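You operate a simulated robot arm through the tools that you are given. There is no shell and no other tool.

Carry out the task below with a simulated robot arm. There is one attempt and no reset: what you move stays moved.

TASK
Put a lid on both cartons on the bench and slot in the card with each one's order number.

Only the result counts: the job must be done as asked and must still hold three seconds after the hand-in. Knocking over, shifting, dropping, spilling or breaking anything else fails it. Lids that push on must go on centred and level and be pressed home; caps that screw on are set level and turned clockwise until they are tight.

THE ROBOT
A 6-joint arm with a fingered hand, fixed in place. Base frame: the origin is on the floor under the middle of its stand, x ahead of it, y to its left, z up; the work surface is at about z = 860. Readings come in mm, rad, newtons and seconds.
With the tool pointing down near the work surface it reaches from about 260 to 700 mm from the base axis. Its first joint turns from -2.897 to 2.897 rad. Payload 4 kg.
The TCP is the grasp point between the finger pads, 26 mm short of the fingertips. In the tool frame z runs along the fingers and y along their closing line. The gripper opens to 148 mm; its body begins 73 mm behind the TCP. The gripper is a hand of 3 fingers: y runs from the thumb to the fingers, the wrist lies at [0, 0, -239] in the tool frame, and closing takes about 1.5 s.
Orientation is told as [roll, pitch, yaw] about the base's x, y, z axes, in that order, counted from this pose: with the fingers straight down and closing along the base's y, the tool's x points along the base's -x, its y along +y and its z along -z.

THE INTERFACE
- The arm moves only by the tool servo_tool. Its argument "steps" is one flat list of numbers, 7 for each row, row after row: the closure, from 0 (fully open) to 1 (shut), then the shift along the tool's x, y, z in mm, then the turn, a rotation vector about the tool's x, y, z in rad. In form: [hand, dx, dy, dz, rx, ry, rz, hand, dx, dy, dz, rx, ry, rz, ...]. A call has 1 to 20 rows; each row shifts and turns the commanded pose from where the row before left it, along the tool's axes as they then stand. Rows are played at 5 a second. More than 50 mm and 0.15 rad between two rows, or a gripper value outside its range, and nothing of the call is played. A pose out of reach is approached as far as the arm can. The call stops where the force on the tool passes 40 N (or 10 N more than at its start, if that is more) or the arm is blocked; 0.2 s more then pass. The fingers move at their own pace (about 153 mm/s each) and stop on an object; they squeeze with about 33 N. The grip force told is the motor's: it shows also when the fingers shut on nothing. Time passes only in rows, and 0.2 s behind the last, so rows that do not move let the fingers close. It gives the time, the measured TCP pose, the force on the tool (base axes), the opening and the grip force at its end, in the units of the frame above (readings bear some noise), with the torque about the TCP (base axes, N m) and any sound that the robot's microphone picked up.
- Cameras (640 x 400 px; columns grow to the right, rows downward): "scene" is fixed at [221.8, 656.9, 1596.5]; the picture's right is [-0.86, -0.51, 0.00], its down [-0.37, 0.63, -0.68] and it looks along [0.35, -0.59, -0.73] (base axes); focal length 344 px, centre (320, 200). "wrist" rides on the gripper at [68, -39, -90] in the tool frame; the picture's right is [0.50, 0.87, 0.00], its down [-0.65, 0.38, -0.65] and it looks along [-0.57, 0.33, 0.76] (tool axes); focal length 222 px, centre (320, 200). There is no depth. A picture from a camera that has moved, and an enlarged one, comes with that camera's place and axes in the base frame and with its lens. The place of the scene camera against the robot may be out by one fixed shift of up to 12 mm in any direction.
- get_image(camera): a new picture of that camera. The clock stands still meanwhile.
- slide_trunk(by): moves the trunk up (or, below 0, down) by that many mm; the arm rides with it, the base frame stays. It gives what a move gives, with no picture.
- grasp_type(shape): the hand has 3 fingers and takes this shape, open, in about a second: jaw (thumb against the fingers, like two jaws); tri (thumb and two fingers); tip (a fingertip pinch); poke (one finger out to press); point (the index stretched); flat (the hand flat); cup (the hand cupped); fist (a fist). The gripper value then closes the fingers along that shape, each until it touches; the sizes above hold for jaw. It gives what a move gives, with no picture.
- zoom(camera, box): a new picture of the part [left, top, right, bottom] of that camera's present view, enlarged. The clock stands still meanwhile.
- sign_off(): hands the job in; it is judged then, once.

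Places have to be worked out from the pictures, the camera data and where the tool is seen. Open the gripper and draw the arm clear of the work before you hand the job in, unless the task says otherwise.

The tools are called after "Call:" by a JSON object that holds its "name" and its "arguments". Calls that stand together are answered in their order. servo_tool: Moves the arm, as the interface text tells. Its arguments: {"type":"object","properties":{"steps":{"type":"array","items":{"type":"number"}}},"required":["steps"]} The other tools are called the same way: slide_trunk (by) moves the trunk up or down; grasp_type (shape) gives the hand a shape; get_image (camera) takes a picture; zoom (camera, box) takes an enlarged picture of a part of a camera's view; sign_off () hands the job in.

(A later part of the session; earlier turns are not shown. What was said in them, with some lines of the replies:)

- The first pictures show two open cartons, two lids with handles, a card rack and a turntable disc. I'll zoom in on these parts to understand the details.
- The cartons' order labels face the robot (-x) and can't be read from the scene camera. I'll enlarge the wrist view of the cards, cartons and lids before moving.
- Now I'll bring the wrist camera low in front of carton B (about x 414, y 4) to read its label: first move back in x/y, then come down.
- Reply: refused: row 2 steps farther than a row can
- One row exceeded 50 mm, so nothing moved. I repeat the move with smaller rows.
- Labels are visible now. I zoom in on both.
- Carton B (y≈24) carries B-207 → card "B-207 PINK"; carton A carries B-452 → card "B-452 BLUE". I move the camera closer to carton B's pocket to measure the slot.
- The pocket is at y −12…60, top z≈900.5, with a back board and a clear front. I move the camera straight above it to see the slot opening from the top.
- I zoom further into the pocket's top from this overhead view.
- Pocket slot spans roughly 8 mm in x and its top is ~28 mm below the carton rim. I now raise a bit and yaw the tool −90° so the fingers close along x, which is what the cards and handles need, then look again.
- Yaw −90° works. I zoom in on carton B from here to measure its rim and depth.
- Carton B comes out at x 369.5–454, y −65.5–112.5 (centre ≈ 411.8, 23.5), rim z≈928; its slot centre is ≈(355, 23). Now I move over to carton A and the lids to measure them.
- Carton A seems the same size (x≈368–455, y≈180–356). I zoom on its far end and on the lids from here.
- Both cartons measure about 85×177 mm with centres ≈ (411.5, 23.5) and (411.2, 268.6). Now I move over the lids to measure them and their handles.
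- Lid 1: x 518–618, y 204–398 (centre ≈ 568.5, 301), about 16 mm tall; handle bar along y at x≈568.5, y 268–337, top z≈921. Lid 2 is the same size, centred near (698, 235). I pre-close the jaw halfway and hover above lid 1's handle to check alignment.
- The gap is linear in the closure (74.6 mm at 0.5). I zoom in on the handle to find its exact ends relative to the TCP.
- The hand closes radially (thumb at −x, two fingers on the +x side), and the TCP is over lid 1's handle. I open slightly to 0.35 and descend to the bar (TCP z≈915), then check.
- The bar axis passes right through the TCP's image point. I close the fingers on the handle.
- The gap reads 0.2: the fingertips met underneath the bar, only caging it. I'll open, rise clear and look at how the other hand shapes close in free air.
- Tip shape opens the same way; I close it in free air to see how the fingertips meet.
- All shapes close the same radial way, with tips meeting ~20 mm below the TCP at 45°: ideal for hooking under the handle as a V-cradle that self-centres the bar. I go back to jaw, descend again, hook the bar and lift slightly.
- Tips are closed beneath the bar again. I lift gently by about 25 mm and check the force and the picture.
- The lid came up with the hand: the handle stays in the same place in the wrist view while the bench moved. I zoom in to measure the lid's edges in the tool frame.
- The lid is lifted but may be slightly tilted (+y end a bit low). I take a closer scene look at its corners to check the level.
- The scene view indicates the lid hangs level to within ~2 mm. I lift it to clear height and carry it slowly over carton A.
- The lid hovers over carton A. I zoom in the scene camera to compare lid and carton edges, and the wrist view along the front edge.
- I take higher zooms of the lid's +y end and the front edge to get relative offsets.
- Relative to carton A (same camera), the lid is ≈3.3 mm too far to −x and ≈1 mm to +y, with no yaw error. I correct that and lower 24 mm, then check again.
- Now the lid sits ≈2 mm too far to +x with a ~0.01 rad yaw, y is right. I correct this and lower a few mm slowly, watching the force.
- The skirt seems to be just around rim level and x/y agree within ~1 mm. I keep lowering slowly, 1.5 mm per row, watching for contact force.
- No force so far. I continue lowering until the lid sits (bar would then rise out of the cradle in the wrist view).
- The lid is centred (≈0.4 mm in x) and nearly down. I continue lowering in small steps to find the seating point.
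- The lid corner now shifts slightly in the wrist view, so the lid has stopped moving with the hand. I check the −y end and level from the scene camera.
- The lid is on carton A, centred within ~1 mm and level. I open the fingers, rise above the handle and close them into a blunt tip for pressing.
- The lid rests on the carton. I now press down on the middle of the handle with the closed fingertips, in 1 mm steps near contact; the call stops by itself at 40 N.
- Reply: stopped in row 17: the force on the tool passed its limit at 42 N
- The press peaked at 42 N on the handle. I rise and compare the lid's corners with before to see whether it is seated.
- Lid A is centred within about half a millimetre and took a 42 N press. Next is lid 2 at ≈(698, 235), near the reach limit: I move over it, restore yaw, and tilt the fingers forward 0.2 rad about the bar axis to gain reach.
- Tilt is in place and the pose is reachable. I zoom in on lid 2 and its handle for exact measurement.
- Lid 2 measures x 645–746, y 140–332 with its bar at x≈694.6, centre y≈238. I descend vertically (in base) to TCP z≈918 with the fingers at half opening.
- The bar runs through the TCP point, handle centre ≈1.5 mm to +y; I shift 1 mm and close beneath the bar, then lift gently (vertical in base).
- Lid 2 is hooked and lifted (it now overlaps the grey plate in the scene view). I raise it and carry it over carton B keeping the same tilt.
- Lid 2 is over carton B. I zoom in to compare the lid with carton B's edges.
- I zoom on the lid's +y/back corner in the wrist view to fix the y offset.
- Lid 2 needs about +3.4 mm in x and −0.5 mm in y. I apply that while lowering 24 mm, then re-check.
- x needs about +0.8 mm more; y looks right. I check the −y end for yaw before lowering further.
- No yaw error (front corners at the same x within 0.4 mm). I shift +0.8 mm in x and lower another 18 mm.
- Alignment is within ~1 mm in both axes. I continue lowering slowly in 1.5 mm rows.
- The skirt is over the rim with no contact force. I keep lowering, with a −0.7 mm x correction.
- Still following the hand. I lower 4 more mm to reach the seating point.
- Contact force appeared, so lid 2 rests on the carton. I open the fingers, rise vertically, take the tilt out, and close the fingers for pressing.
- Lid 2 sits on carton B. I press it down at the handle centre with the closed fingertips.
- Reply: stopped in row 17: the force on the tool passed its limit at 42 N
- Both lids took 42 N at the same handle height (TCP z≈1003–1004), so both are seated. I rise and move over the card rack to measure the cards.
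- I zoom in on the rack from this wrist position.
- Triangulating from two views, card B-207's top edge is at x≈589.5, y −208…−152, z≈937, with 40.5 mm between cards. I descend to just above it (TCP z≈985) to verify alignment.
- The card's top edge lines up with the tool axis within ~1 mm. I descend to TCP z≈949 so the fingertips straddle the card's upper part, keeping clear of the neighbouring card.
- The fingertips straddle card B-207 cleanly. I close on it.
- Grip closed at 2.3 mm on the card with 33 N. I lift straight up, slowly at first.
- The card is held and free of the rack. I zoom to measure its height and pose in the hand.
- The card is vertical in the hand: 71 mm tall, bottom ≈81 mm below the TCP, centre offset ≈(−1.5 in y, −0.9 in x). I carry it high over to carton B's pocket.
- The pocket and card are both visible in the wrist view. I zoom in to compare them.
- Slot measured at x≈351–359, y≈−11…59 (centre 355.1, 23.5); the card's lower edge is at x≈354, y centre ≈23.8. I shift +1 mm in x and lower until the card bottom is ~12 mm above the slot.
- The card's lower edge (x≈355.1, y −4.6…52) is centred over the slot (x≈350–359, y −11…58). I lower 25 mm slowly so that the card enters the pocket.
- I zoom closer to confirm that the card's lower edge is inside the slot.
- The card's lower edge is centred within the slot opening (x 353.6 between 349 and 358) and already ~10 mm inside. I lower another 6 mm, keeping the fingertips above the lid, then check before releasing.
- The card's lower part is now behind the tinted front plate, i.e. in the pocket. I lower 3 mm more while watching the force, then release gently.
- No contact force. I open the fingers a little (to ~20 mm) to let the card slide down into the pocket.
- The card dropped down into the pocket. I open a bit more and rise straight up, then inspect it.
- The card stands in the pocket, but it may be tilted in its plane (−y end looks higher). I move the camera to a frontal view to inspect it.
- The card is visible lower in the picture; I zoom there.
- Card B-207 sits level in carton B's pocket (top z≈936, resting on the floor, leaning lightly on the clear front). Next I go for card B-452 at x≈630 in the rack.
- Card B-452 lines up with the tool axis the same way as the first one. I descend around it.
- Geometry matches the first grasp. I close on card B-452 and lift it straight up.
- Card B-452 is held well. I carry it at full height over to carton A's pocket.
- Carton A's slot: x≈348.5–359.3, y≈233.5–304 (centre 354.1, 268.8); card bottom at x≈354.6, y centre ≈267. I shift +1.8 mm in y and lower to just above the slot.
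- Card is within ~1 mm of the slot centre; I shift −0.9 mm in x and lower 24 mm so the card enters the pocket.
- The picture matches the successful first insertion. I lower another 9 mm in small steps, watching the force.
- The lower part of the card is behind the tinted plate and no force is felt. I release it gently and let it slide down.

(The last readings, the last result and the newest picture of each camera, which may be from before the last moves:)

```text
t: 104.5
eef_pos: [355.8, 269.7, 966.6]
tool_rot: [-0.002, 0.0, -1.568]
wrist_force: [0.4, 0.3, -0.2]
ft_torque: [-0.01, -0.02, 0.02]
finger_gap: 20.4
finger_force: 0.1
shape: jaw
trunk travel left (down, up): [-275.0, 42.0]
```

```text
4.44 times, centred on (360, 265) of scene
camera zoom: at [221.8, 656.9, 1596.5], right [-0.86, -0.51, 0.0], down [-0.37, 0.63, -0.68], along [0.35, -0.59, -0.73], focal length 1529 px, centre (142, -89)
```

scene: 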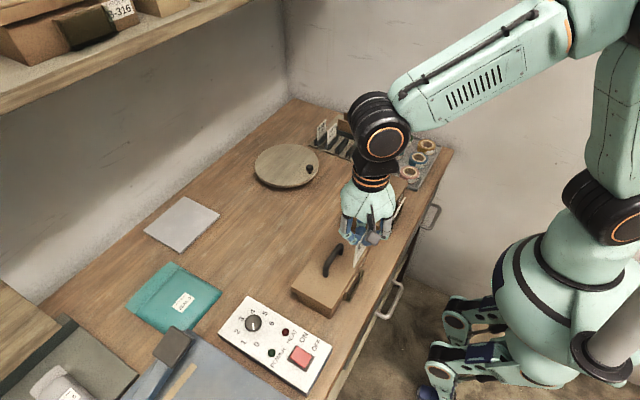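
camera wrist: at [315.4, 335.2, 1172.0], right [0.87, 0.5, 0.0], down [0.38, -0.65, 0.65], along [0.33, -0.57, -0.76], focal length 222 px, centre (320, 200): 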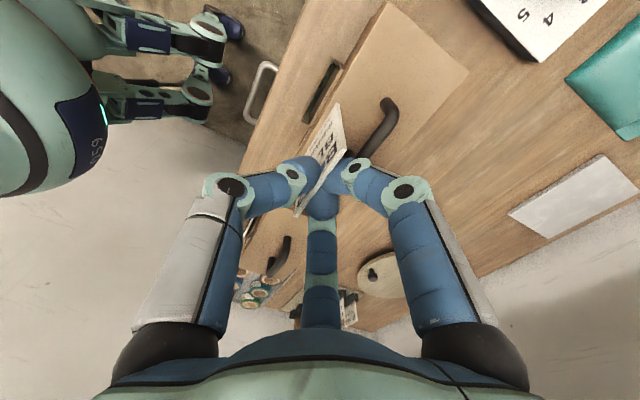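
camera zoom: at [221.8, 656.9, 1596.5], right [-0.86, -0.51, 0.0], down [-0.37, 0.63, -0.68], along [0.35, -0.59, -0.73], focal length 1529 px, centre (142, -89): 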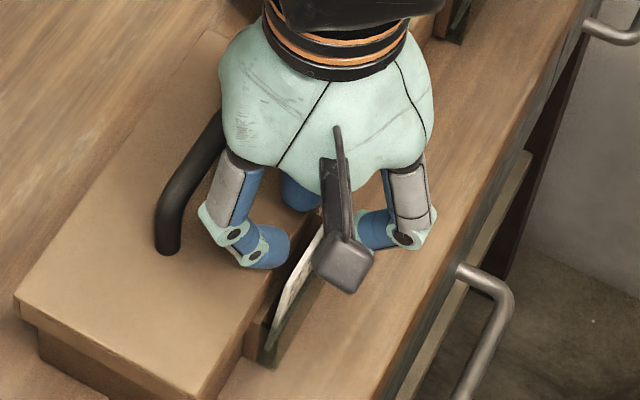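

The second card has dropped in too. I open a bit more, rise straight up and move to a frontal view to inspect it.

Call:
{"name": "servo_tool", "arguments": {"steps": [0.76, 0, 0, 0, 0, 0, 0, 0.76, 0, 0, 0, 0, 0, 0, 0.76, 0, 0, -8, 0, 0, 0, 0.76, 0, 0, -20, 0, 0, 0, 0.76, 0, 0, -30, 0, 0, 0, 0.76, 0, 0, -40, 0, 0, 0, 0.76, 18, -34, 0, 0, 0, 0, 0.76, 18, -34, 0, 0, 0, 0, 0.76, 0, 0, 40, 0, 0, 0, 0.76, 0, 0, 40, 0, 0, 0, 0.76, 0, 0, 0, 0, 0, 0]}}

Call:
{"name": "get_image", "arguments": {"camera": "wrist"}}

Call:
{"name": "zoom", "arguments": {"camera": "wrist", "box": [310, 130, 440, 280]}}

Call:
{"name": "zoom", "arguments": {"camera": "scene", "box": [320, 220, 400, 310]}}

```text
t: 106.9
eef_pos: [288.9, 307.3, 987.3]
tool_rot: [-0.001, 0.0, -1.57]
wrist_force: [0.1, -0.3, -0.1]
ft_torque: [0.0, 0.0, -0.01]
finger_gap: 35.4
finger_force: 0.1
shape: jaw
trunk travel left (down, up): [-275.0, 42.0]
```

```text
taken
camera wrist: at [247.9, 375.3, 1077.2], right [0.87, 0.5, 0.0], down [0.38, -0.66, 0.65], along [0.33, -0.57, -0.76], focal length 222 px, centre (320, 200)
```

wrist: 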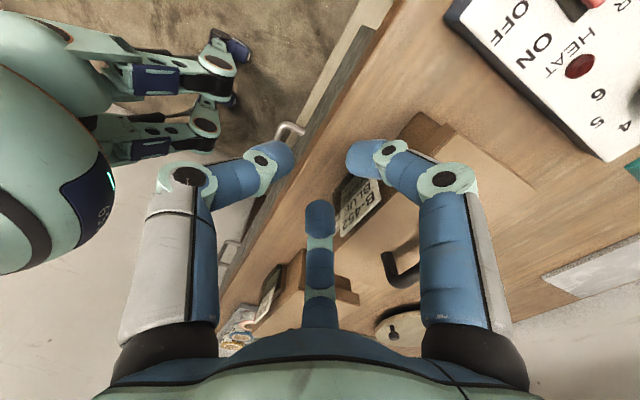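

```text
2.67 times, centred on (375, 205) of wrist
camera zoom: at [247.9, 375.3, 1077.2], right [0.87, 0.5, 0.0], down [0.38, -0.66, 0.65], along [0.33, -0.57, -0.76], focal length 592 px, centre (173, 187)
```

zoom: 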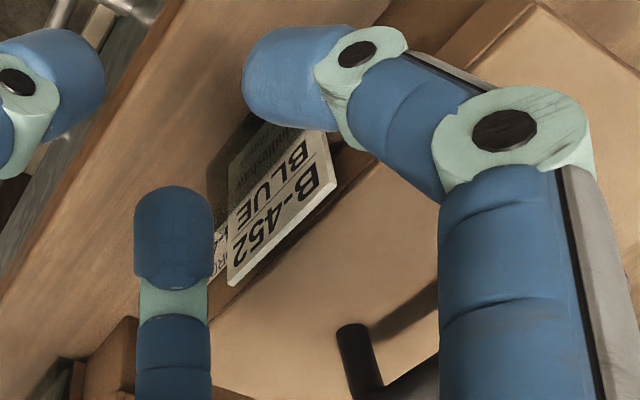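

```text
4.44 times, centred on (360, 265) of scene
camera zoom: at [221.8, 656.9, 1596.5], right [-0.86, -0.51, 0.0], down [-0.37, 0.63, -0.68], along [0.35, -0.59, -0.73], focal length 1529 px, centre (142, -89)
```

zoom: 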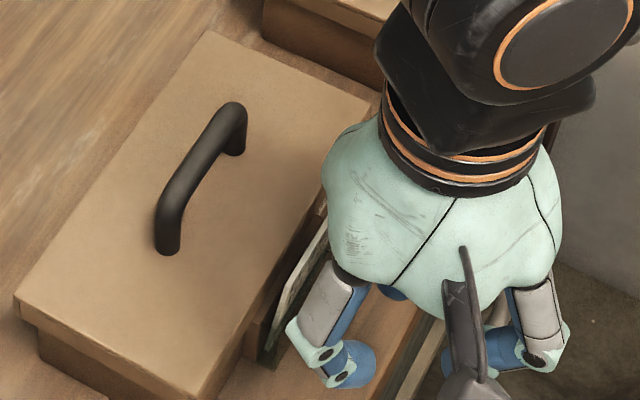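

The B-452 card is in; I zoom in closer to check whether it is level and fully down.

Call:
{"name": "zoom", "arguments": {"camera": "wrist", "box": [335, 160, 405, 250]}}

Call:
{"name": "zoom", "arguments": {"camera": "scene", "box": [360, 255, 400, 305]}}

```text
4.44 times, centred on (370, 205) of wrist
camera zoom: at [247.9, 375.3, 1077.2], right [0.87, 0.5, 0.0], down [0.38, -0.66, 0.65], along [0.33, -0.57, -0.76], focal length 987 px, centre (98, 178)
```

zoom: 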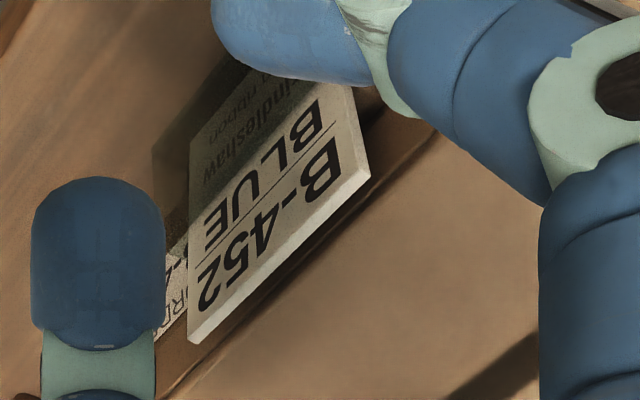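

```text
8.00 times, centred on (380, 280) of scene
camera zoom: at [221.8, 656.9, 1596.5], right [-0.86, -0.51, 0.0], down [-0.37, 0.63, -0.68], along [0.35, -0.59, -0.73], focal length 2752 px, centre (-160, -440)
```

zoom: 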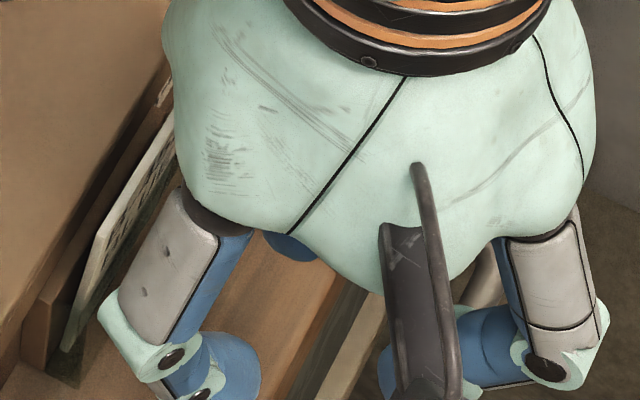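

I lower the camera to the same relative viewpoint used for carton B so the two cards can be compared directly.

Call:
{"name": "servo_tool", "arguments": {"steps": [0.76, 0, 0, 13, 0, 0, 0, 0.76, 0, 0, 13, 0, 0, 0, 0.76, 0, 0, 0, 0, 0, 0]}}

Call:
{"name": "zoom", "arguments": {"camera": "wrist", "box": [320, 150, 440, 290]}}

Call:
{"name": "zoom", "arguments": {"camera": "wrist", "box": [335, 170, 405, 270]}}

```text
t: 107.7
eef_pos: [287.9, 306.3, 959.8]
tool_rot: [-0.002, 0.0, -1.569]
wrist_force: [0.0, 0.0, -0.5]
ft_torque: [-0.02, 0.03, 0.01]
finger_gap: 35.3
finger_force: 0.0
shape: jaw
trunk travel left (down, up): [-275.0, 42.0]
```

```text
2.86 times, centred on (380, 220) of wrist
camera zoom: at [247.0, 373.9, 1050.2], right [0.87, 0.5, 0.0], down [0.38, -0.65, 0.65], along [0.33, -0.57, -0.76], focal length 635 px, centre (149, 143)
```

zoom: 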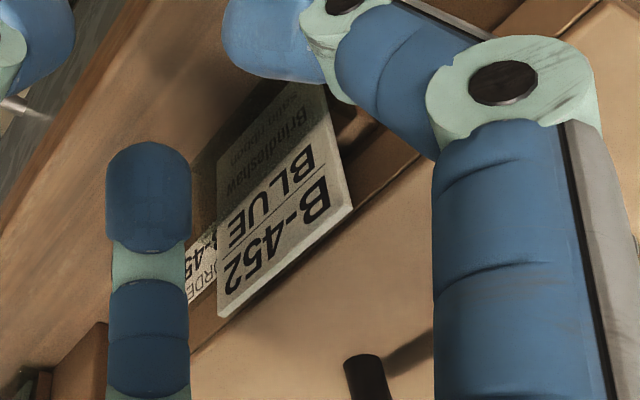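

```text
4.00 times, centred on (370, 220) of wrist
camera zoom: at [247.0, 373.9, 1050.2], right [0.87, 0.5, 0.0], down [0.38, -0.65, 0.65], along [0.33, -0.57, -0.76], focal length 888 px, centre (120, 120)
```

zoom: 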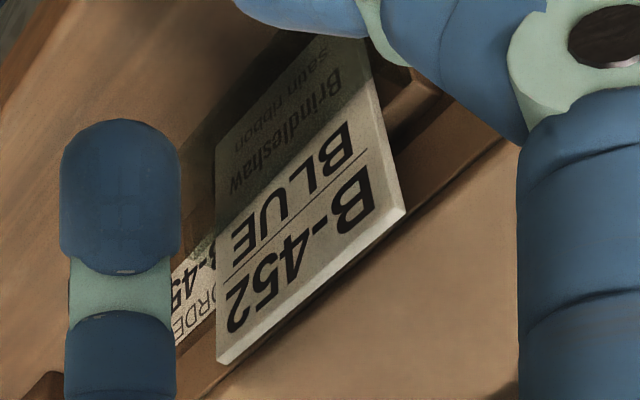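

Both cards come out at the same height (~938–939 at the top edge), so both are seated. I rise and retreat, opening the hand, to take an overall look.

Call:
{"name": "servo_tool", "arguments": {"steps": [0.76, 0, 0, -30, 0, 0, 0, 0.76, 0, 0, -40, 0, 0, 0, 0.5, 0, 0, -45, 0, 0, 0, 0.2, 0, 0, -45, 0, 0, 0, 0, -20, 0, -45, 0, 0, 0, 0, -40, 0, -20, 0, 0, 0, 0, -45, 0, 0, 0, 0, 0, 0, -45, 0, 0, 0, 0, 0, 0, 0, 0, 0, 0, 0, 0]}}

Call:
{"name": "get_image", "arguments": {"camera": "scene"}}

Call:
{"name": "get_image", "arguments": {"camera": "wrist"}}

Call:
{"name": "zoom", "arguments": {"camera": "scene", "box": [280, 160, 430, 320]}}

```text
t: 109.7
eef_pos: [286.5, 154.1, 1184.5]
tool_rot: [-0.001, 0.002, -1.568]
wrist_force: [-1.5, 0.0, -0.1]
ft_torque: [0.0, -0.01, 0.04]
finger_gap: 147.8
finger_force: 0.1
shape: jaw
trunk travel left (down, up): [-275.0, 42.0]
```

```text
taken
```

scene: 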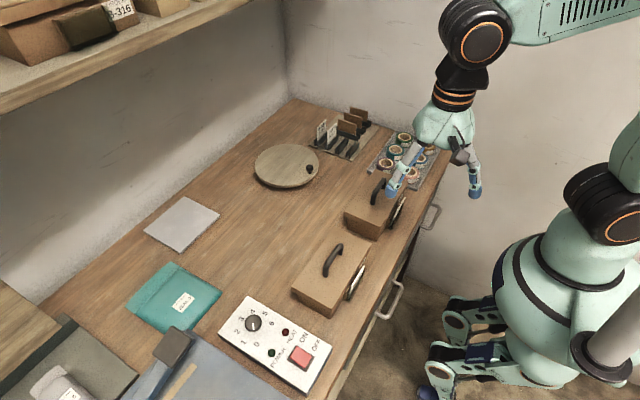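

```text
taken
camera wrist: at [247.4, 222.2, 1275.1], right [0.87, 0.5, 0.0], down [0.38, -0.65, 0.65], along [0.33, -0.57, -0.76], focal length 222 px, centre (320, 200)
```

wrist: 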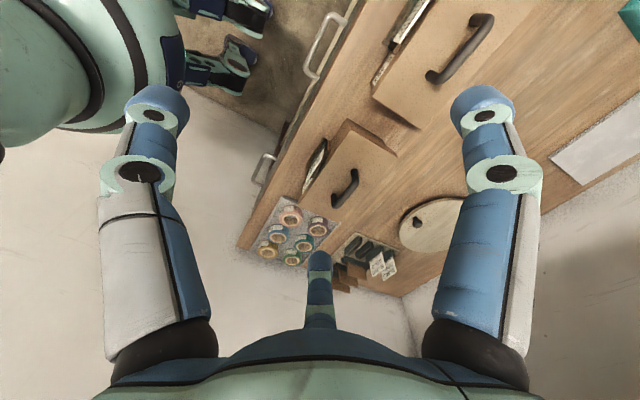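

```text
2.50 times, centred on (355, 240) of scene
camera zoom: at [221.8, 656.9, 1596.5], right [-0.86, -0.51, 0.0], down [-0.37, 0.63, -0.68], along [0.35, -0.59, -0.73], focal length 860 px, centre (232, 100)
```

zoom: 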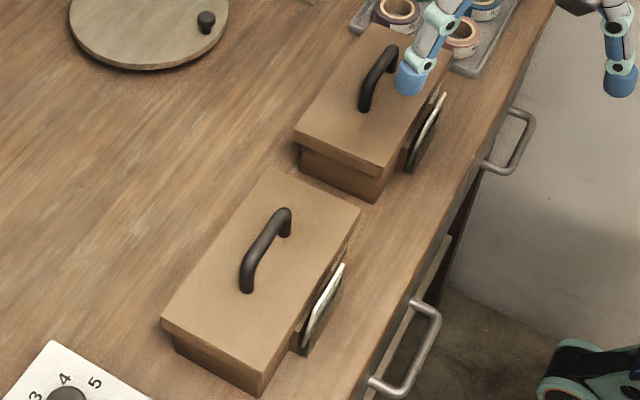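

Both cartons show lid and card in place. I verify lid B's and lid A's centring once more with close zooms.

Call:
{"name": "zoom", "arguments": {"camera": "scene", "box": [335, 180, 415, 245]}}

Call:
{"name": "zoom", "arguments": {"camera": "wrist", "box": [290, 100, 410, 240]}}

Call:
{"name": "zoom", "arguments": {"camera": "wrist", "box": [350, 0, 540, 140]}}

Call:
{"name": "zoom", "arguments": {"camera": "scene", "box": [280, 230, 380, 325]}}

```text
6.15 times, centred on (375, 212) of scene
camera zoom: at [221.8, 656.9, 1596.5], right [-0.86, -0.51, 0.0], down [-0.37, 0.63, -0.68], along [0.35, -0.59, -0.73], focal length 2117 px, centre (-18, 123)
```

zoom: 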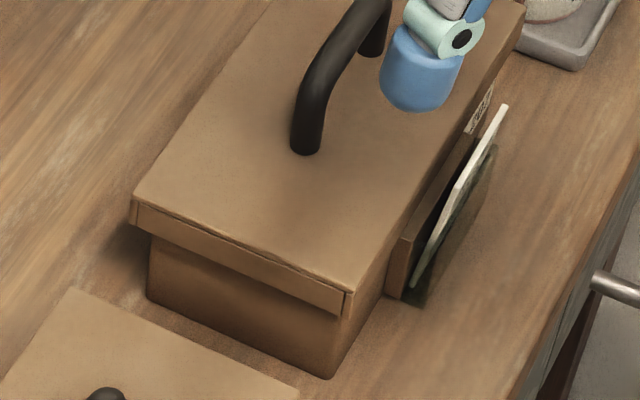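

```text
2.86 times, centred on (350, 170) of wrist
camera zoom: at [247.4, 222.2, 1275.1], right [0.87, 0.5, 0.0], down [0.38, -0.65, 0.65], along [0.33, -0.57, -0.76], focal length 635 px, centre (234, 286)
```

zoom: 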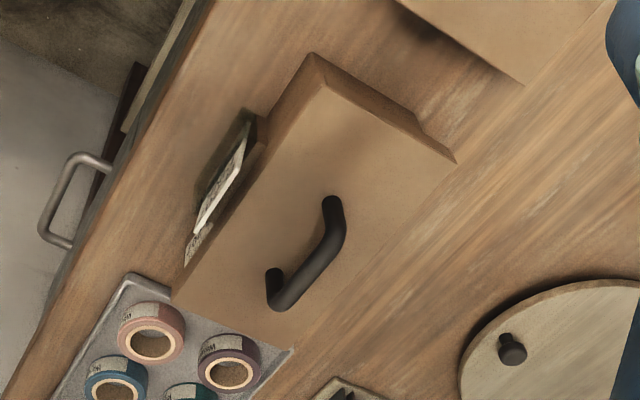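

```text
2.86 times, centred on (445, 70) of wrist
camera zoom: at [247.4, 222.2, 1275.1], right [0.87, 0.5, 0.0], down [0.38, -0.65, 0.65], along [0.33, -0.57, -0.76], focal length 635 px, centre (-37, 571)
```

zoom: 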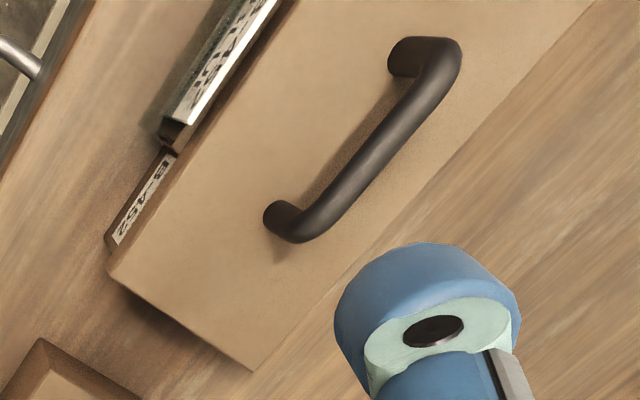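

```text
4.21 times, centred on (330, 278) of scene
camera zoom: at [221.8, 656.9, 1596.5], right [-0.86, -0.51, 0.0], down [-0.37, 0.63, -0.68], along [0.35, -0.59, -0.73], focal length 1449 px, centre (278, -126)
```

zoom: 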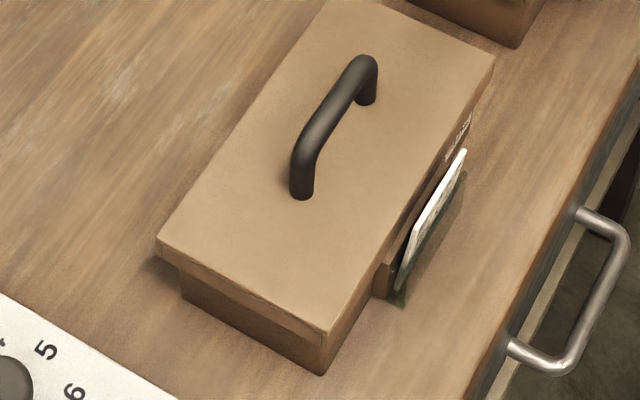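

Lid centres are within ~1 mm of their cartons. I check lid B's far (−y) corner for level as a last measurement.

Call:
{"name": "zoom", "arguments": {"camera": "scene", "box": [365, 155, 429, 205]}}

Call:
{"name": "zoom", "arguments": {"camera": "scene", "box": [300, 90, 450, 190]}}

```text
8.00 times, centred on (397, 180) of scene
camera zoom: at [221.8, 656.9, 1596.5], right [-0.86, -0.51, 0.0], down [-0.37, 0.63, -0.68], along [0.35, -0.59, -0.73], focal length 2752 px, centre (-296, 360)
```

zoom: 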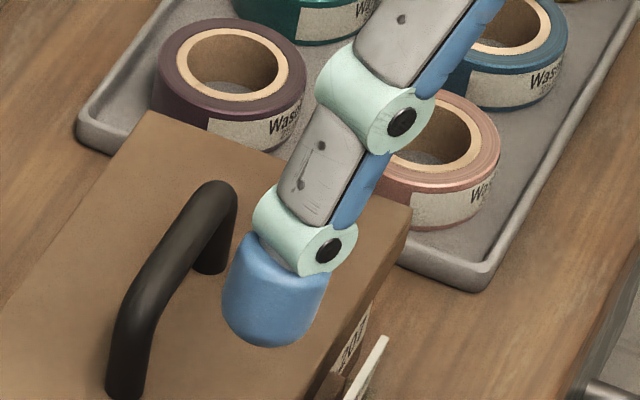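

```text
4.00 times, centred on (375, 140) of scene
camera zoom: at [221.8, 656.9, 1596.5], right [-0.86, -0.51, 0.0], down [-0.37, 0.63, -0.68], along [0.35, -0.59, -0.73], focal length 1376 px, centre (100, 440)
```

zoom: 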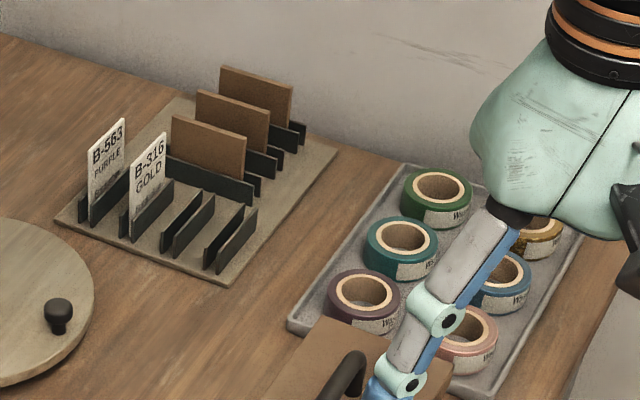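

All checks pass: both lids are level and centred, the cards match, the rest of the bench is undisturbed, and the hand is open. I raise the arm a little further clear and then hand the job in.

Call:
{"name": "servo_tool", "arguments": {"steps": [0, 0, 0, -30, 0, 0, 0, 0, 0, 0, -30, 0, 0, 0, 0, 0, 0, 0, 0, 0, 0, 0, 0, 0, 0, 0, 0, 0]}}

Call:
{"name": "get_image", "arguments": {"camera": "scene"}}

```text
t: 110.7
eef_pos: [287.5, 156.6, 1245.9]
tool_rot: [-0.002, -0.001, -1.57]
wrist_force: [-0.2, -0.4, 0.4]
ft_torque: [0.01, 0.0, -0.01]
finger_gap: 148.0
finger_force: 0.1
shape: jaw
trunk travel left (down, up): [-275.0, 42.0]
```

```text
taken
```

scene: 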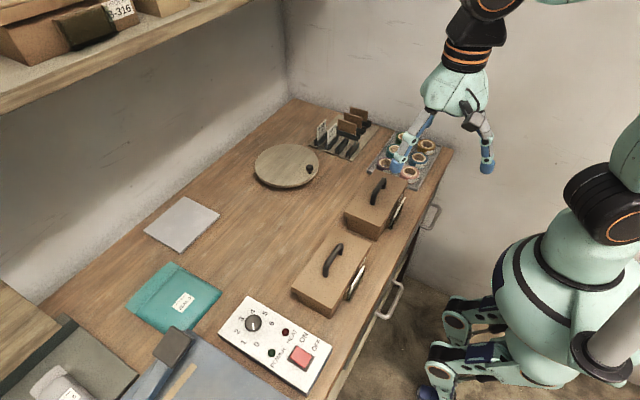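

The final view shows both cartons lidded with their matching cards (B-452 and B-207) in the pockets, and the arm open and clear. I hand the job in.

Call:
{"name": "sign_off", "arguments": {}}

```text
The job is handed in.
```

Both cartons on the bench now have a lid and the card with their order number, and I've handed the job in. I haven't seen the judging result.

| Carton | Lid | Card in pocket |
|---|---|---|
| Left (robot's left, y ≈ 269) | On, pressed with about 42 N | B-452 BLUE |
| Right (y ≈ 24) | On, pressed with about 42 N | B-207 PINK |

- **Lids:** both are within about 1 mm of their carton's centre. They look level and were at the same height when pressed.
- **Cards:** I let each one drop the last 20 mm or so into its pocket. Both ended at the same height and read the right way round. The B-207 card leans slightly on the clear front plate, because the slot is wider than the card is thick.
- **Rest of the bench:** the other two cards, the dividers, the tape rolls and everything else I could see are where they started. The gripper is open and the arm is clear.
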